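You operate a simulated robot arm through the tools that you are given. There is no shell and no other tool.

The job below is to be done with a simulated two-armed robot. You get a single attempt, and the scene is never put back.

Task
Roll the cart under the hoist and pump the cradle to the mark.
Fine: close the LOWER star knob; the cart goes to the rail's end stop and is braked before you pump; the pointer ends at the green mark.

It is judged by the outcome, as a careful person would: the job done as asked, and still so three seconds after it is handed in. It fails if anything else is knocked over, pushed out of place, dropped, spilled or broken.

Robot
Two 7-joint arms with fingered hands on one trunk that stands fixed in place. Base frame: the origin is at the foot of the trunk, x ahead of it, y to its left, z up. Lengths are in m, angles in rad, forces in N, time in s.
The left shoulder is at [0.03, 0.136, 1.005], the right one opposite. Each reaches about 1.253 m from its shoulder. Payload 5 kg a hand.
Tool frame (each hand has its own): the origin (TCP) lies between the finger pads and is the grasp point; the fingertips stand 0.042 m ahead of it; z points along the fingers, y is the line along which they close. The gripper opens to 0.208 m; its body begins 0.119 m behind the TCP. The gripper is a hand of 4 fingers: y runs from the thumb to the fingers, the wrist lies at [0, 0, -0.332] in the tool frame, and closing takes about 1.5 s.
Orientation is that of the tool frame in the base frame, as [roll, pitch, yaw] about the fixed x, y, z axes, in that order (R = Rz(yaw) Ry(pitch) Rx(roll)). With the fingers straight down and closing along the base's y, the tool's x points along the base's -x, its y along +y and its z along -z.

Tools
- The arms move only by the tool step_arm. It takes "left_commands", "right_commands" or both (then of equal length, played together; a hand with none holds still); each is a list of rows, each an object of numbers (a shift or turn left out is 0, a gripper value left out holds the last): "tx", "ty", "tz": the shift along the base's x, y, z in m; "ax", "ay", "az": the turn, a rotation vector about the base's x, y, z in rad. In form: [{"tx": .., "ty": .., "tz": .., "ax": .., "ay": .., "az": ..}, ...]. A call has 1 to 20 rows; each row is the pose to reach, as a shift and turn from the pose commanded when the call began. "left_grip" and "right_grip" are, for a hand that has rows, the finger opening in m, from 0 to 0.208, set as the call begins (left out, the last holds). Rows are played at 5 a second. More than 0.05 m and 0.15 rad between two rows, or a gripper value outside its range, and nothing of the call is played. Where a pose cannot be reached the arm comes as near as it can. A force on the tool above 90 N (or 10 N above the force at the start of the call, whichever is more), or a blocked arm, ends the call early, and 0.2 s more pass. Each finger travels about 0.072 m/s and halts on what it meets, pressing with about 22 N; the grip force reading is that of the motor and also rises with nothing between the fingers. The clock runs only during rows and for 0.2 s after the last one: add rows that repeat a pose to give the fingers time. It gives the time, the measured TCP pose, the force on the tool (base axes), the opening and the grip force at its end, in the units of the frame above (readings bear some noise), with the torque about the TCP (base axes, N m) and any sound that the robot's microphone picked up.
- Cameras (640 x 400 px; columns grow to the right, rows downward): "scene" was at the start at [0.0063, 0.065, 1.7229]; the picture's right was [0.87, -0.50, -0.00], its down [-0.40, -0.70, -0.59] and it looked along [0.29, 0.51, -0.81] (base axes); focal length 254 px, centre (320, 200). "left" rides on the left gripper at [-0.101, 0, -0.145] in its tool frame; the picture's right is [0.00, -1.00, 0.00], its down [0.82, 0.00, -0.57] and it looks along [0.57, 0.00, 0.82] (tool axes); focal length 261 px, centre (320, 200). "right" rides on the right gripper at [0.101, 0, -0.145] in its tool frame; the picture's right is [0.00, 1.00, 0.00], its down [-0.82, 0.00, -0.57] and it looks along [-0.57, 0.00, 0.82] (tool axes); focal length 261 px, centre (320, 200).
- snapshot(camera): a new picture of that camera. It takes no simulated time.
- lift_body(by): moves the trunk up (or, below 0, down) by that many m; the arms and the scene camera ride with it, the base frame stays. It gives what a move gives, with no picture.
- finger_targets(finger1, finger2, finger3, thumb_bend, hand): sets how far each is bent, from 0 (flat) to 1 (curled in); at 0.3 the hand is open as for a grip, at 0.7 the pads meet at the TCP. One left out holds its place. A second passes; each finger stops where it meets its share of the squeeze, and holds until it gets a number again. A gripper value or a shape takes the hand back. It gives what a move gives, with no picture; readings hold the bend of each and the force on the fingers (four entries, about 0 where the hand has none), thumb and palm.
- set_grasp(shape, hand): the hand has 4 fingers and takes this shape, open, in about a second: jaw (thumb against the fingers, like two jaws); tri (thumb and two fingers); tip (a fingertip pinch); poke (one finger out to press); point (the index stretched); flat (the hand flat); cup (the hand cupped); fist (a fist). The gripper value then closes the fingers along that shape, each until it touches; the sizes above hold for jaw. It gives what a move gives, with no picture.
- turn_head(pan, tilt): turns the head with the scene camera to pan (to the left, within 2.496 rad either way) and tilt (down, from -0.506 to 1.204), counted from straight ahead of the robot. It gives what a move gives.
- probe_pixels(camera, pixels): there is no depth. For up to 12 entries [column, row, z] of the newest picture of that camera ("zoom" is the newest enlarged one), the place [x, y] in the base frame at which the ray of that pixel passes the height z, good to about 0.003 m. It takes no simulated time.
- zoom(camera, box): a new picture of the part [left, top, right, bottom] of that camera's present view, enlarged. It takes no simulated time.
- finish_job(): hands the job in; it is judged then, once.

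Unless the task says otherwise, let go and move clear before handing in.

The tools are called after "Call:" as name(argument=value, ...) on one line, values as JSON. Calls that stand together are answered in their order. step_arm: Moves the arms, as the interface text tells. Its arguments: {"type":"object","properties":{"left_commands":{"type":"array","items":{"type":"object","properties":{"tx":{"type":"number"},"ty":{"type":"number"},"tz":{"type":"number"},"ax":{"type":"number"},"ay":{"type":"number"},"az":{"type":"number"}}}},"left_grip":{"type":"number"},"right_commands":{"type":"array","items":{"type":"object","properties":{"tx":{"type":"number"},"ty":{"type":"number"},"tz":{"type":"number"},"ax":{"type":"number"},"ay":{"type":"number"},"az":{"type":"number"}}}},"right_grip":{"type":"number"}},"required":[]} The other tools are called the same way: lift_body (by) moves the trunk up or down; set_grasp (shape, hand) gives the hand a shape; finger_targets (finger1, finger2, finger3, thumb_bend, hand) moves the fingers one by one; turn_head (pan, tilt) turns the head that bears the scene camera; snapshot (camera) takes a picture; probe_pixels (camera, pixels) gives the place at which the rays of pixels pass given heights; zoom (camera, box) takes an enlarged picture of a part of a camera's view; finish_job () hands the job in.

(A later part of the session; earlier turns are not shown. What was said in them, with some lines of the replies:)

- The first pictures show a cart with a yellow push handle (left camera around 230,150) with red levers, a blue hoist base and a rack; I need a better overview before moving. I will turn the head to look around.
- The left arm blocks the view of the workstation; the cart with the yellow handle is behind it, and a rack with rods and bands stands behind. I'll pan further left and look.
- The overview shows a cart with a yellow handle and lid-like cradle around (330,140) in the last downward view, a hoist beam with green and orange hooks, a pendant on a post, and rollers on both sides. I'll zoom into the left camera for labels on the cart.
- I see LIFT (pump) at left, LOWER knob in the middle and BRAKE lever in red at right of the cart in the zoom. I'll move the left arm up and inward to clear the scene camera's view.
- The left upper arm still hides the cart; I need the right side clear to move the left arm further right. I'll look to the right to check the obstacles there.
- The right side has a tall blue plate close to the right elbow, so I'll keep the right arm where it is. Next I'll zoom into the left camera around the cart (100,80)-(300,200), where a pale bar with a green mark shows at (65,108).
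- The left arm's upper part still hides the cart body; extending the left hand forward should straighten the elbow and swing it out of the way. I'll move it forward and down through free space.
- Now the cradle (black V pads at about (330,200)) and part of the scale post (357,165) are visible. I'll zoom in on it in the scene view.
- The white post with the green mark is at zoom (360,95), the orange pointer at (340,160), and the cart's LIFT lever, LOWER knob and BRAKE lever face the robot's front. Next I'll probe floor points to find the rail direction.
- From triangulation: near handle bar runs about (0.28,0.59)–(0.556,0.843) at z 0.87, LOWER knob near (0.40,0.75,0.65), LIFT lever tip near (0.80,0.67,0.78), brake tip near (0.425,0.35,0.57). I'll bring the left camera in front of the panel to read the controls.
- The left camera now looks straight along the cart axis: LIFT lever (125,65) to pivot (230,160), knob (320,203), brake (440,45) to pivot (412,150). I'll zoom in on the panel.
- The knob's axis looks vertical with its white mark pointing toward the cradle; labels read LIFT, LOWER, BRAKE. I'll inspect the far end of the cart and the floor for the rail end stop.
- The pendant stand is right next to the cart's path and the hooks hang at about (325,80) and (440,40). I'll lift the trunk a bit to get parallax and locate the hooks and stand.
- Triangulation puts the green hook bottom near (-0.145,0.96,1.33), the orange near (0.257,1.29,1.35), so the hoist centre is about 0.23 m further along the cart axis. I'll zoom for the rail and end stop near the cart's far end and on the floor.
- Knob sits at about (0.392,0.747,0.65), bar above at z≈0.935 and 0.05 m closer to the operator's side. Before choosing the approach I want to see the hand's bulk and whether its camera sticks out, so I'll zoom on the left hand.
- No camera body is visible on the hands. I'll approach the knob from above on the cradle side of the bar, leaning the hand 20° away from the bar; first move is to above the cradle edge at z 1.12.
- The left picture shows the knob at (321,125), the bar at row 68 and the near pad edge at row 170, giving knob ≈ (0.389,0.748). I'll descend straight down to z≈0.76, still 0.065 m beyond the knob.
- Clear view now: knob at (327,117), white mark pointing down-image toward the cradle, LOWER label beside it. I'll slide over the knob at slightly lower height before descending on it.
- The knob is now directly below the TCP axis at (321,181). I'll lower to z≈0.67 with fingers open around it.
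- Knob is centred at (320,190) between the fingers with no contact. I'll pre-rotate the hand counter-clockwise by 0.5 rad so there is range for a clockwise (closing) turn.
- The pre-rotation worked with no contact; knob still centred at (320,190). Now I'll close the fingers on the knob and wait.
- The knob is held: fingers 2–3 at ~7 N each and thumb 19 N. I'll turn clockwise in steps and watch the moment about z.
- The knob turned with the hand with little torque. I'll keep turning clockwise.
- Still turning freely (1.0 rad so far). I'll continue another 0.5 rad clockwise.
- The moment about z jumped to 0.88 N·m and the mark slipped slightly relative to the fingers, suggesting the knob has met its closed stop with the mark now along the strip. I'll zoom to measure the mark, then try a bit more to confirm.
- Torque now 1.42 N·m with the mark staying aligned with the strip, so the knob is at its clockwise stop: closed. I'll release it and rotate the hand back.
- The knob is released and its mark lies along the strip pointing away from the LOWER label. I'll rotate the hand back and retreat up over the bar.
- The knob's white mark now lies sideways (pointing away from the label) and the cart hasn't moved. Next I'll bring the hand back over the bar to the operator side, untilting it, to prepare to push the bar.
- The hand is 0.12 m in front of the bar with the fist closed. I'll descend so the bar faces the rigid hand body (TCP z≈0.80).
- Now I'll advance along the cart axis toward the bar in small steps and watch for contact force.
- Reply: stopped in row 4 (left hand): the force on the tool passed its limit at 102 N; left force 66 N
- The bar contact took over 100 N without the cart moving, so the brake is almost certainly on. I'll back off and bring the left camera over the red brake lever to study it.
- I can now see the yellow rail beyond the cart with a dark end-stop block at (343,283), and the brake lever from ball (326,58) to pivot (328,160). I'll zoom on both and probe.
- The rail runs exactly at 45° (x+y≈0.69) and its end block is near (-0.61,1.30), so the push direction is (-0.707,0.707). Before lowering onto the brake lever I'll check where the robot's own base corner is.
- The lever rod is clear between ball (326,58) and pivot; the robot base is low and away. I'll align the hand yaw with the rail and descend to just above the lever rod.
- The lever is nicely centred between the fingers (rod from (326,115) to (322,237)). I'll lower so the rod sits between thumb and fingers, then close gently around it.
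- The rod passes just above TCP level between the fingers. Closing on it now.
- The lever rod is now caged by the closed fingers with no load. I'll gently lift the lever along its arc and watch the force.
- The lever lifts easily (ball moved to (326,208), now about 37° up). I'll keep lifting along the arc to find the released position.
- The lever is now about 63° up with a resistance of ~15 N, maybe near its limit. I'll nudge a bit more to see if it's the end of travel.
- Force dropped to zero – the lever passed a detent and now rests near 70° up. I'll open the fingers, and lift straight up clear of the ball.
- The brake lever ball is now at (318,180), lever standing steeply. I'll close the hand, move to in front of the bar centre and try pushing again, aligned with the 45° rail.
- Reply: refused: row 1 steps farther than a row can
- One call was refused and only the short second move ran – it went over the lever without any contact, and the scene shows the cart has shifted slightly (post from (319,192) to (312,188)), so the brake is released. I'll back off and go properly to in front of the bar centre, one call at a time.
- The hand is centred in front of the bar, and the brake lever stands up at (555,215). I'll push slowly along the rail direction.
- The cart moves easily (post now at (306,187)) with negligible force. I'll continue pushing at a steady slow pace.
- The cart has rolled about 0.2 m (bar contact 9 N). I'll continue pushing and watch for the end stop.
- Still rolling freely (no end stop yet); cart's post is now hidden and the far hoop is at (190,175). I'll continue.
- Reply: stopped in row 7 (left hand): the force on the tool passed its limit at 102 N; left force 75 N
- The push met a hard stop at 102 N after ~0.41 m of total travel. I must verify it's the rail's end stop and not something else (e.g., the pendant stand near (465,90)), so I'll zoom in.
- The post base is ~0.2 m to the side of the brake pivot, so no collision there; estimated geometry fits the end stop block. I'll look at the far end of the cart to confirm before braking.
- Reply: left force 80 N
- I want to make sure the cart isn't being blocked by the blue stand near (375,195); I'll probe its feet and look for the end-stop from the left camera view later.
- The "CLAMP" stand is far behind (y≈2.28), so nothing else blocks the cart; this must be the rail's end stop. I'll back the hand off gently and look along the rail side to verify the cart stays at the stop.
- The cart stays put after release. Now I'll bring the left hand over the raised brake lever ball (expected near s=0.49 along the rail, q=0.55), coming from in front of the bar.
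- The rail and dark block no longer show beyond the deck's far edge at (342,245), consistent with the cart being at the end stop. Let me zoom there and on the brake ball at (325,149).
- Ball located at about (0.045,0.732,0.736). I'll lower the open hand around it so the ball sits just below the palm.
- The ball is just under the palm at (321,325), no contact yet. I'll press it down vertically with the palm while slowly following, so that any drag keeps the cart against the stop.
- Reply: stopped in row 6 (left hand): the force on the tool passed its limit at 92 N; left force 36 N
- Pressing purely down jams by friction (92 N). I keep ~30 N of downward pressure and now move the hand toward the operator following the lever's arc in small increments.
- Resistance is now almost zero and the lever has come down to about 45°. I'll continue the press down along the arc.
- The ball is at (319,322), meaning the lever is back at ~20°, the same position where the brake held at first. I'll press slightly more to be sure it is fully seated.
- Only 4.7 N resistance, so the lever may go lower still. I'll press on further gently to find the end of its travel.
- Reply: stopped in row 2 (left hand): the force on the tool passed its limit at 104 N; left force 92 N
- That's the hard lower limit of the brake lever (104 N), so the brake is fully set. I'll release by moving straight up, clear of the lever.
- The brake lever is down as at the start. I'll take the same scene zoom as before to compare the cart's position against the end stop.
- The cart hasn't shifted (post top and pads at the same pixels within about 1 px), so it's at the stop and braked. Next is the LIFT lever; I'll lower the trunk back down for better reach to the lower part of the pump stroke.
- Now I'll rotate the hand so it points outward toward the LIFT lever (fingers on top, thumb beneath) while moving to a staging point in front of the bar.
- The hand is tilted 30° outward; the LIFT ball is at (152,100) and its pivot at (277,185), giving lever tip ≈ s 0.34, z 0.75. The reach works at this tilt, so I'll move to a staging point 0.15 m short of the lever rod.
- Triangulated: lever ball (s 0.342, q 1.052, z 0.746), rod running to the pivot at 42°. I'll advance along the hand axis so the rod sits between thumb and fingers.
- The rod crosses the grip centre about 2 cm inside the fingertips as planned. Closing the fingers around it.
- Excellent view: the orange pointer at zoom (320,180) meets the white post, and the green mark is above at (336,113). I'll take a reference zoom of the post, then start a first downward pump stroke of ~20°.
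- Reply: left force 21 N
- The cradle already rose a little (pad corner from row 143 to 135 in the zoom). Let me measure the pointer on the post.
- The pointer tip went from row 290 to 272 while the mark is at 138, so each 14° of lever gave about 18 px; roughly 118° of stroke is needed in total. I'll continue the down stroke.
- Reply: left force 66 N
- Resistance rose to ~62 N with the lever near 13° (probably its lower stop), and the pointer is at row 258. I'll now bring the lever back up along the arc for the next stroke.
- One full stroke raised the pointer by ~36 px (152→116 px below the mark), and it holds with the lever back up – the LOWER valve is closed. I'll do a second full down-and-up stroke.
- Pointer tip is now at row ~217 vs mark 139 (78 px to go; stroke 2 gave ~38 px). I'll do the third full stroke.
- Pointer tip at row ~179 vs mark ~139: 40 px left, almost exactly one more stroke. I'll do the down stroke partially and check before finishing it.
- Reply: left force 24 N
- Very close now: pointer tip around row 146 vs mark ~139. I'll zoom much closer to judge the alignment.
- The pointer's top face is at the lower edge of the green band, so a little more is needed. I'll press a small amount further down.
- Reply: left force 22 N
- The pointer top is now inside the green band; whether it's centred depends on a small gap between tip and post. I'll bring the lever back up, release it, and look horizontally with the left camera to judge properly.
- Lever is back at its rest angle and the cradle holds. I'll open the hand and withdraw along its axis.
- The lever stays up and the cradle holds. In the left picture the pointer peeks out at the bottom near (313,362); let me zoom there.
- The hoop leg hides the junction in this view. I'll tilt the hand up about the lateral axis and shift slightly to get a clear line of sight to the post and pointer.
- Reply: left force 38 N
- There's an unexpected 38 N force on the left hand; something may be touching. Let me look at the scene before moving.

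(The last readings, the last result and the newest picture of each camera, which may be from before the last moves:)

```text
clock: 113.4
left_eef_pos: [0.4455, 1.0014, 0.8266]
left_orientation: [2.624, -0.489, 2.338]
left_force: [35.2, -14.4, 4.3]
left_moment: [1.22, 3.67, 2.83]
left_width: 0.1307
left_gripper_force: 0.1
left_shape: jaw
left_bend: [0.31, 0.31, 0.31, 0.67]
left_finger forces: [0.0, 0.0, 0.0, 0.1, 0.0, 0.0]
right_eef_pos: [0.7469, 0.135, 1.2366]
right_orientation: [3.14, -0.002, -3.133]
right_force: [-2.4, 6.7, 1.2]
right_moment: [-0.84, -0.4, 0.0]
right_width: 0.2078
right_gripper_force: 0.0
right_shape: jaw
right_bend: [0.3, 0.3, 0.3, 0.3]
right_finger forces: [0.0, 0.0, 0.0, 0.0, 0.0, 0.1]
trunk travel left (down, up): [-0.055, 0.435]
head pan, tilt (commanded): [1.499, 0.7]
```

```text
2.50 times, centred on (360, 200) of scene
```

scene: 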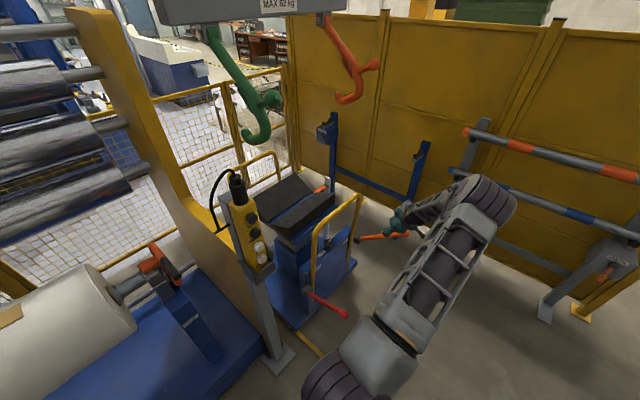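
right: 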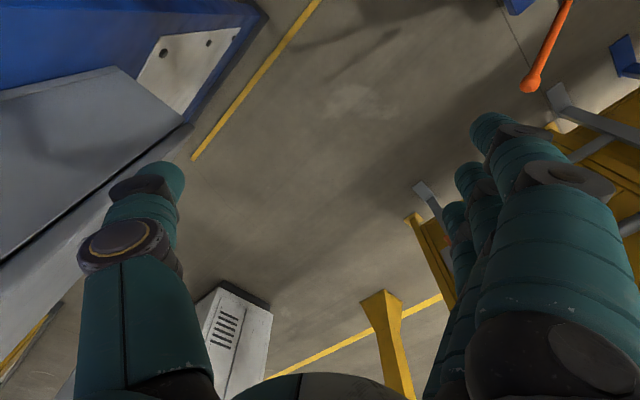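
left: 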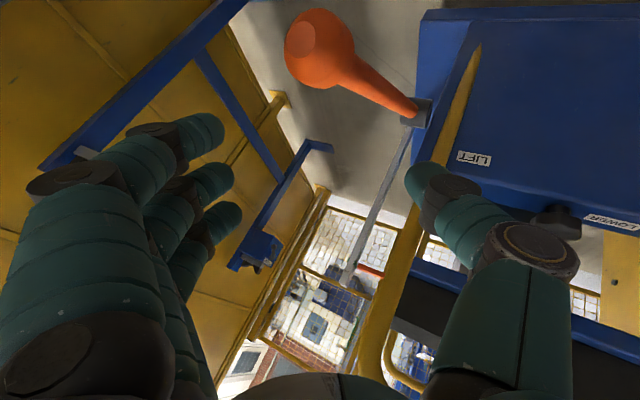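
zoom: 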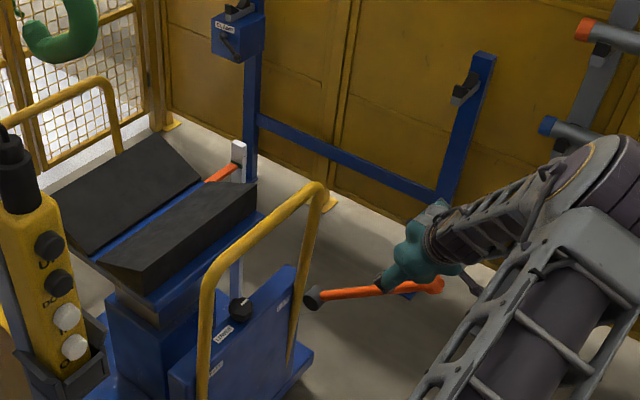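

The elbow swung widely to the right side during that tilt, so the reading may be dynamic. I'll hold still briefly and read the force again.

Call:
step_arm(left_commands=[{"tz": 0}, {"tz": 0}, {"tz": 0}])

Call:
snapshot(camera="left")

Call:
zoom(camera="left", box=[310, 210, 430, 330])

```text
clock: 114.2
left_eef_pos: [0.4358, 1.0032, 0.8269]
left_orientation: [2.632, -0.492, 2.345]
left_force: [-1.2, 0.4, 0.0]
left_moment: [-0.04, -0.02, 0.0]
left_width: 0.1303
left_gripper_force: 0.0
left_shape: jaw
left_bend: [0.31, 0.31, 0.31, 0.67]
left_finger forces: [0.0, 0.0, 0.0, 0.0, 0.0, 0.0]
right_eef_pos: [0.7462, 0.1327, 1.2373]
right_orientation: [3.141, 0.002, -3.137]
right_force: [-0.5, 0.6, 0.0]
right_moment: [-0.07, -0.03, -0.01]
right_width: 0.2077
right_gripper_force: 0.1
right_shape: jaw
right_bend: [0.3, 0.3, 0.3, 0.3]
right_finger forces: [0.0, 0.1, 0.1, 0.0, 0.0, 0.0]
trunk travel left (down, up): [-0.055, 0.435]
head pan, tilt (commanded): [1.499, 0.7]
```

```text
taken
```

left: 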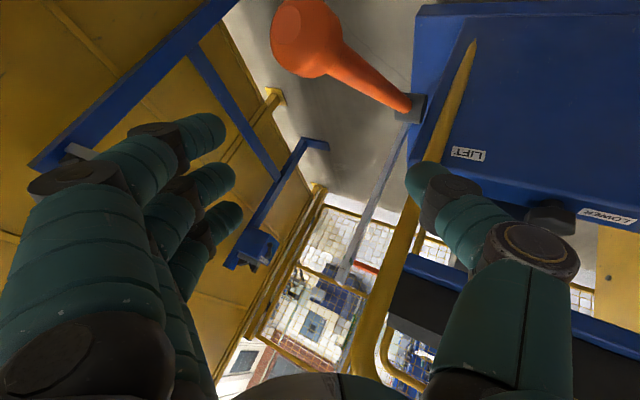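

```text
3.33 times, centred on (370, 270) of left
```

zoom: 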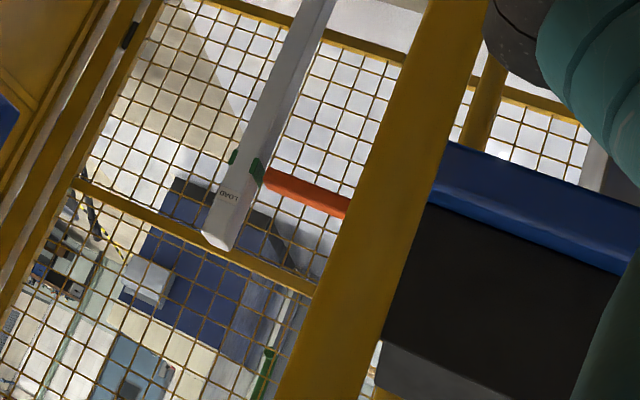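

Forces are zero – it was just a dynamic transient. Now the post and pointer tip are both visible; I'll zoom in tightly.

Call:
zoom(camera="left", box=[334, 246, 374, 286])

```text
10.00 times, centred on (354, 266) of left
```

zoom: 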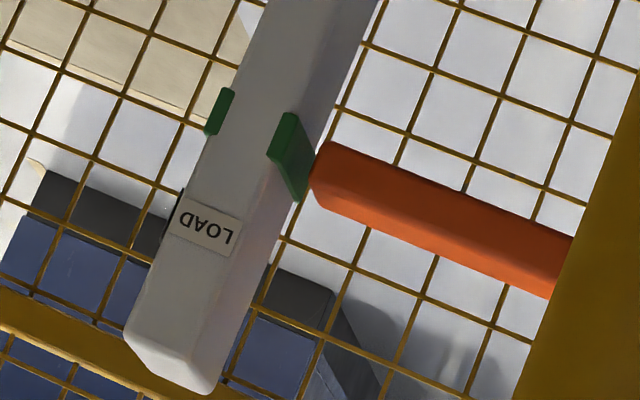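

This view shows the pointer's end lined up with the green band: extending its 13 mm thick edges along its axis lands right on the band's edges (within ~1–3 mm), so the pointer is at the mark. Now I'll withdraw the left hand upward and back, away from the lever.

Call:
step_arm(left_commands=[{"tz": 0.025}, {"tx": 0.01, "ty": -0.01, "tz": 0.055}, {"tx": 0.025, "ty": -0.025, "tz": 0.085}, {"tx": 0.045, "ty": -0.045, "tz": 0.115}, {"tx": 0.065, "ty": -0.065, "tz": 0.14}, {"tx": 0.085, "ty": -0.085, "tz": 0.16}])

Call:
snapshot(camera="scene")

Call:
snapshot(camera="left")

```text
clock: 115.6
left_eef_pos: [0.5235, 0.9161, 0.9873]
left_orientation: [2.632, -0.492, 2.342]
left_force: [-1.2, -0.2, -0.9]
left_moment: [-0.02, -0.08, -0.03]
left_width: 0.1301
left_gripper_force: 0.1
left_shape: jaw
left_bend: [0.31, 0.31, 0.31, 0.67]
left_finger forces: [0.0, 0.1, 0.0, 0.0, 0.0, 0.0]
right_eef_pos: [0.7461, 0.1314, 1.2369]
right_orientation: [3.14, 0.0, -3.139]
right_force: [0.6, -2.0, -0.5]
right_moment: [0.16, 0.08, 0.02]
right_width: 0.2079
right_gripper_force: 0.1
right_shape: jaw
right_bend: [0.3, 0.3, 0.3, 0.3]
right_finger forces: [0.0, 0.1, 0.1, 0.0, 0.0, 0.0]
trunk travel left (down, up): [-0.055, 0.435]
head pan, tilt (commanded): [1.499, 0.7]
```

```text
taken
```

scene: 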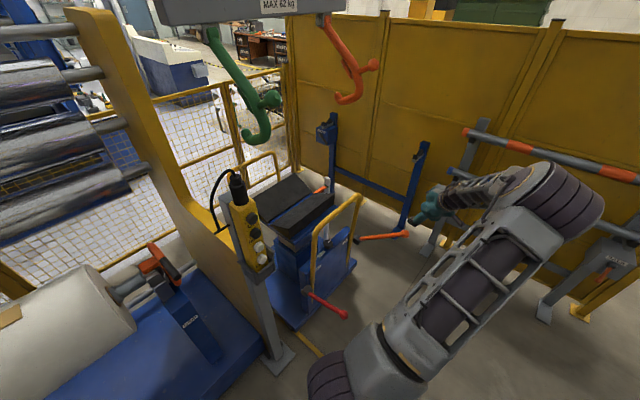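

```text
taken
```

left: 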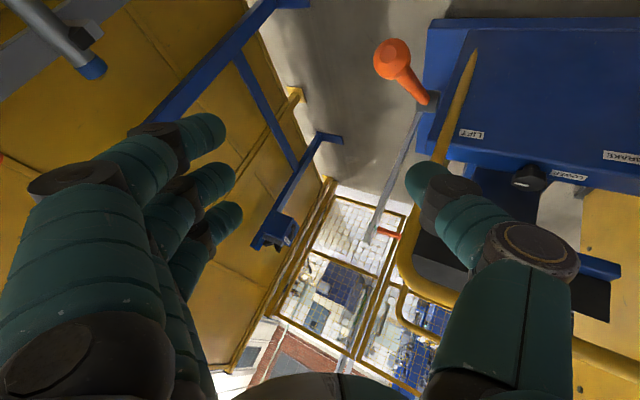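

The cart is now unobstructed in the scene view. I'll check the pointer/mark, knob and brake with zooms for the final state.

Call:
zoom(camera="scene", box=[315, 174, 337, 196])

Call:
zoom(camera="scene", box=[240, 160, 400, 330])

Call:
zoom(camera="left", box=[350, 195, 420, 265])

```text
16.00 times, centred on (326, 185) of scene
```

zoom: 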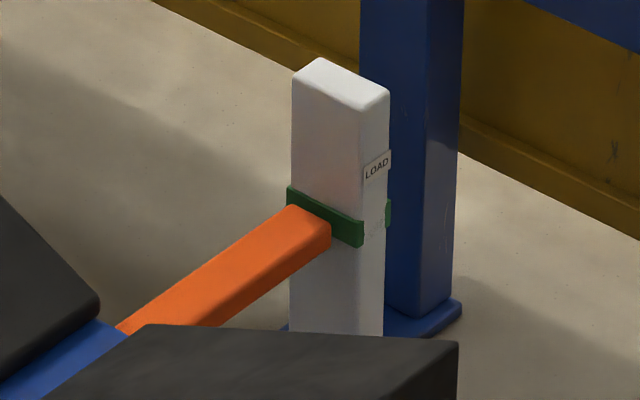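

```text
2.35 times, centred on (320, 245) of scene
```

zoom: 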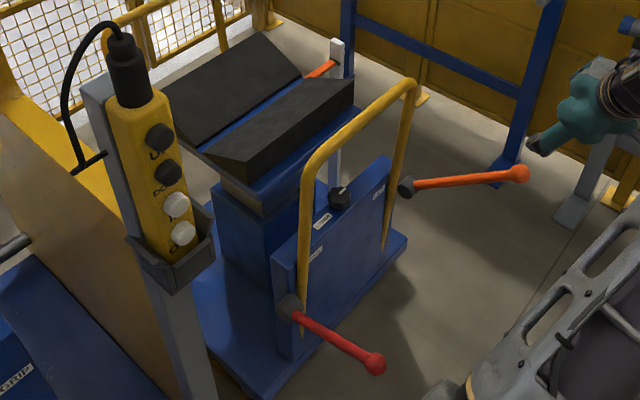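

```text
5.71 times, centred on (385, 230) of left
```

zoom: 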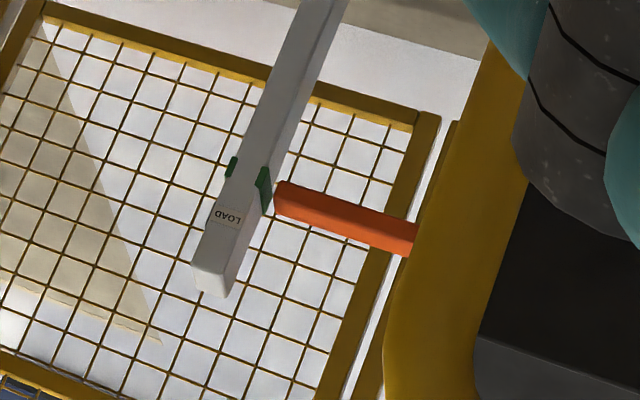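

The pointer holds its height. One more close zoom from the left camera's new angle to confirm the alignment.

Call:
zoom(camera="left", box=[366, 216, 394, 244])

```text
14.29 times, centred on (380, 230) of left
```

zoom: 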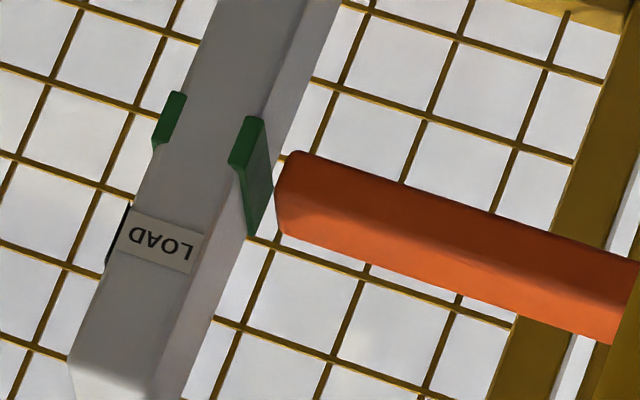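

Both views agree the pointer is centred on the green band within about 1 mm; knob mark, brake and cart are unchanged. I'll move the hand a bit further clear of the lever and check the arms.

Call:
step_arm(left_commands=[{"tx": 0.008, "ty": -0.02, "tz": 0.012}, {"tx": 0.016, "ty": -0.04, "tz": 0.025}, {"tx": 0.024, "ty": -0.06, "tz": 0.037}, {"tx": 0.03, "ty": -0.08, "tz": 0.05}, {"tx": 0.03, "ty": -0.08, "tz": 0.05}])

Call:
turn_head(pan=1.2, tilt=0.6)

Call:
snapshot(camera="scene")

Call:
snapshot(camera="left")

```text
clock: 116.8
left_eef_pos: [0.5547, 0.8397, 1.0359]
left_orientation: [2.631, -0.492, 2.343]
left_force: [0.1, 1.0, -0.1]
left_moment: [-0.04, 0.01, 0.03]
left_width: 0.1302
left_gripper_force: 0.0
left_shape: jaw
left_bend: [0.31, 0.31, 0.31, 0.67]
left_finger forces: [0.0, 0.0, 0.0, 0.1, 0.0, 0.0]
right_eef_pos: [0.7466, 0.1341, 1.2376]
right_orientation: [3.141, -0.002, -3.137]
right_force: [0.0, 0.3, -0.4]
right_moment: [-0.05, 0.0, 0.01]
right_width: 0.2081
right_gripper_force: 0.1
right_shape: jaw
right_bend: [0.3, 0.3, 0.3, 0.3]
right_finger forces: [0.0, 0.0, 0.0, 0.0, 0.0, 0.0]
trunk travel left (down, up): [-0.055, 0.435]
head pan, tilt (commanded): [1.499, 0.7]
```

```text
clock: 117.6
left_eef_pos: [0.5564, 0.8399, 1.0361]
left_orientation: [2.633, -0.492, 2.34]
left_force: [0.1, -0.3, -0.8]
left_moment: [-0.01, -0.01, -0.03]
left_width: 0.1299
left_gripper_force: 0.0
left_shape: jaw
left_bend: [0.31, 0.31, 0.31, 0.67]
left_finger forces: [0.0, 0.0, 0.1, 0.1, 0.0, 0.1]
right_eef_pos: [0.7464, 0.1322, 1.238]
right_orientation: [3.141, -0.002, -3.138]
right_force: [0.2, 0.6, 0.6]
right_moment: [-0.03, 0.0, 0.02]
right_width: 0.2078
right_gripper_force: 0.1
right_shape: jaw
right_bend: [0.3, 0.3, 0.3, 0.3]
right_finger forces: [0.0, 0.0, 0.1, 0.0, 0.1, 0.0]
trunk travel left (down, up): [-0.055, 0.435]
head pan, tilt (commanded): [1.201, 0.6]
```

```text
taken
```

scene: 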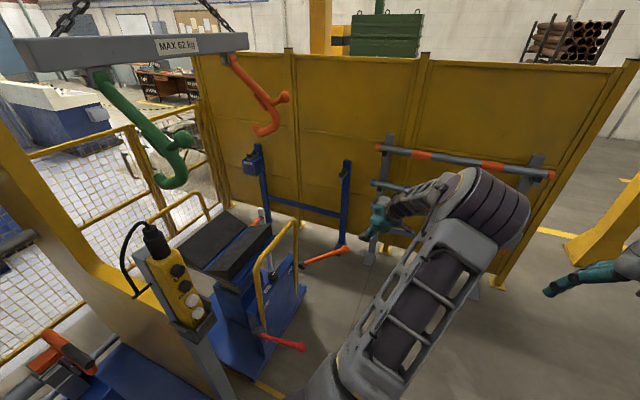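

```text
taken
```

left: 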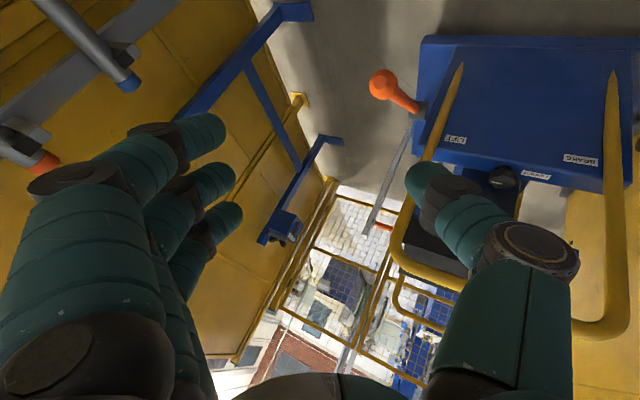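

Everything is clear: the hand is well away, the lever is up, the brake is down, the knob mark still points away from the LOWER label, and the pointer sits on the green band. I'm handing in the job.

Call:
finish_job()

```text
The job is handed in.
```

The job is handed in. The cart is at the rail's end stop with the brake set, the LOWER knob is closed, and the pointer is on the green mark.

- **LOWER knob:** I turned it clockwise about 80° until it met a hard stop, and it has not moved since.
- **Cart:** The brake was on at the start, so I released it and rolled the cart about 0.4 m until it stopped hard at 102 N. I could not see the end-stop block touching the cart. I take it as the stop because the cart had rolled freely until then and nothing else was in the way.
- **Brake:** I pressed the lever down to its lower limit before pumping. The cart shifted by less than about 5 mm while I set it.
- **Pumping:** It took three full strokes and most of a fourth. In the close-up views the pointer is centred on the green band to within about 1–3 mm. It held that height with the lever back up.

I let go of the lever and moved the left hand clear before handing in. Nothing else looked knocked over or out of place in the last pictures.
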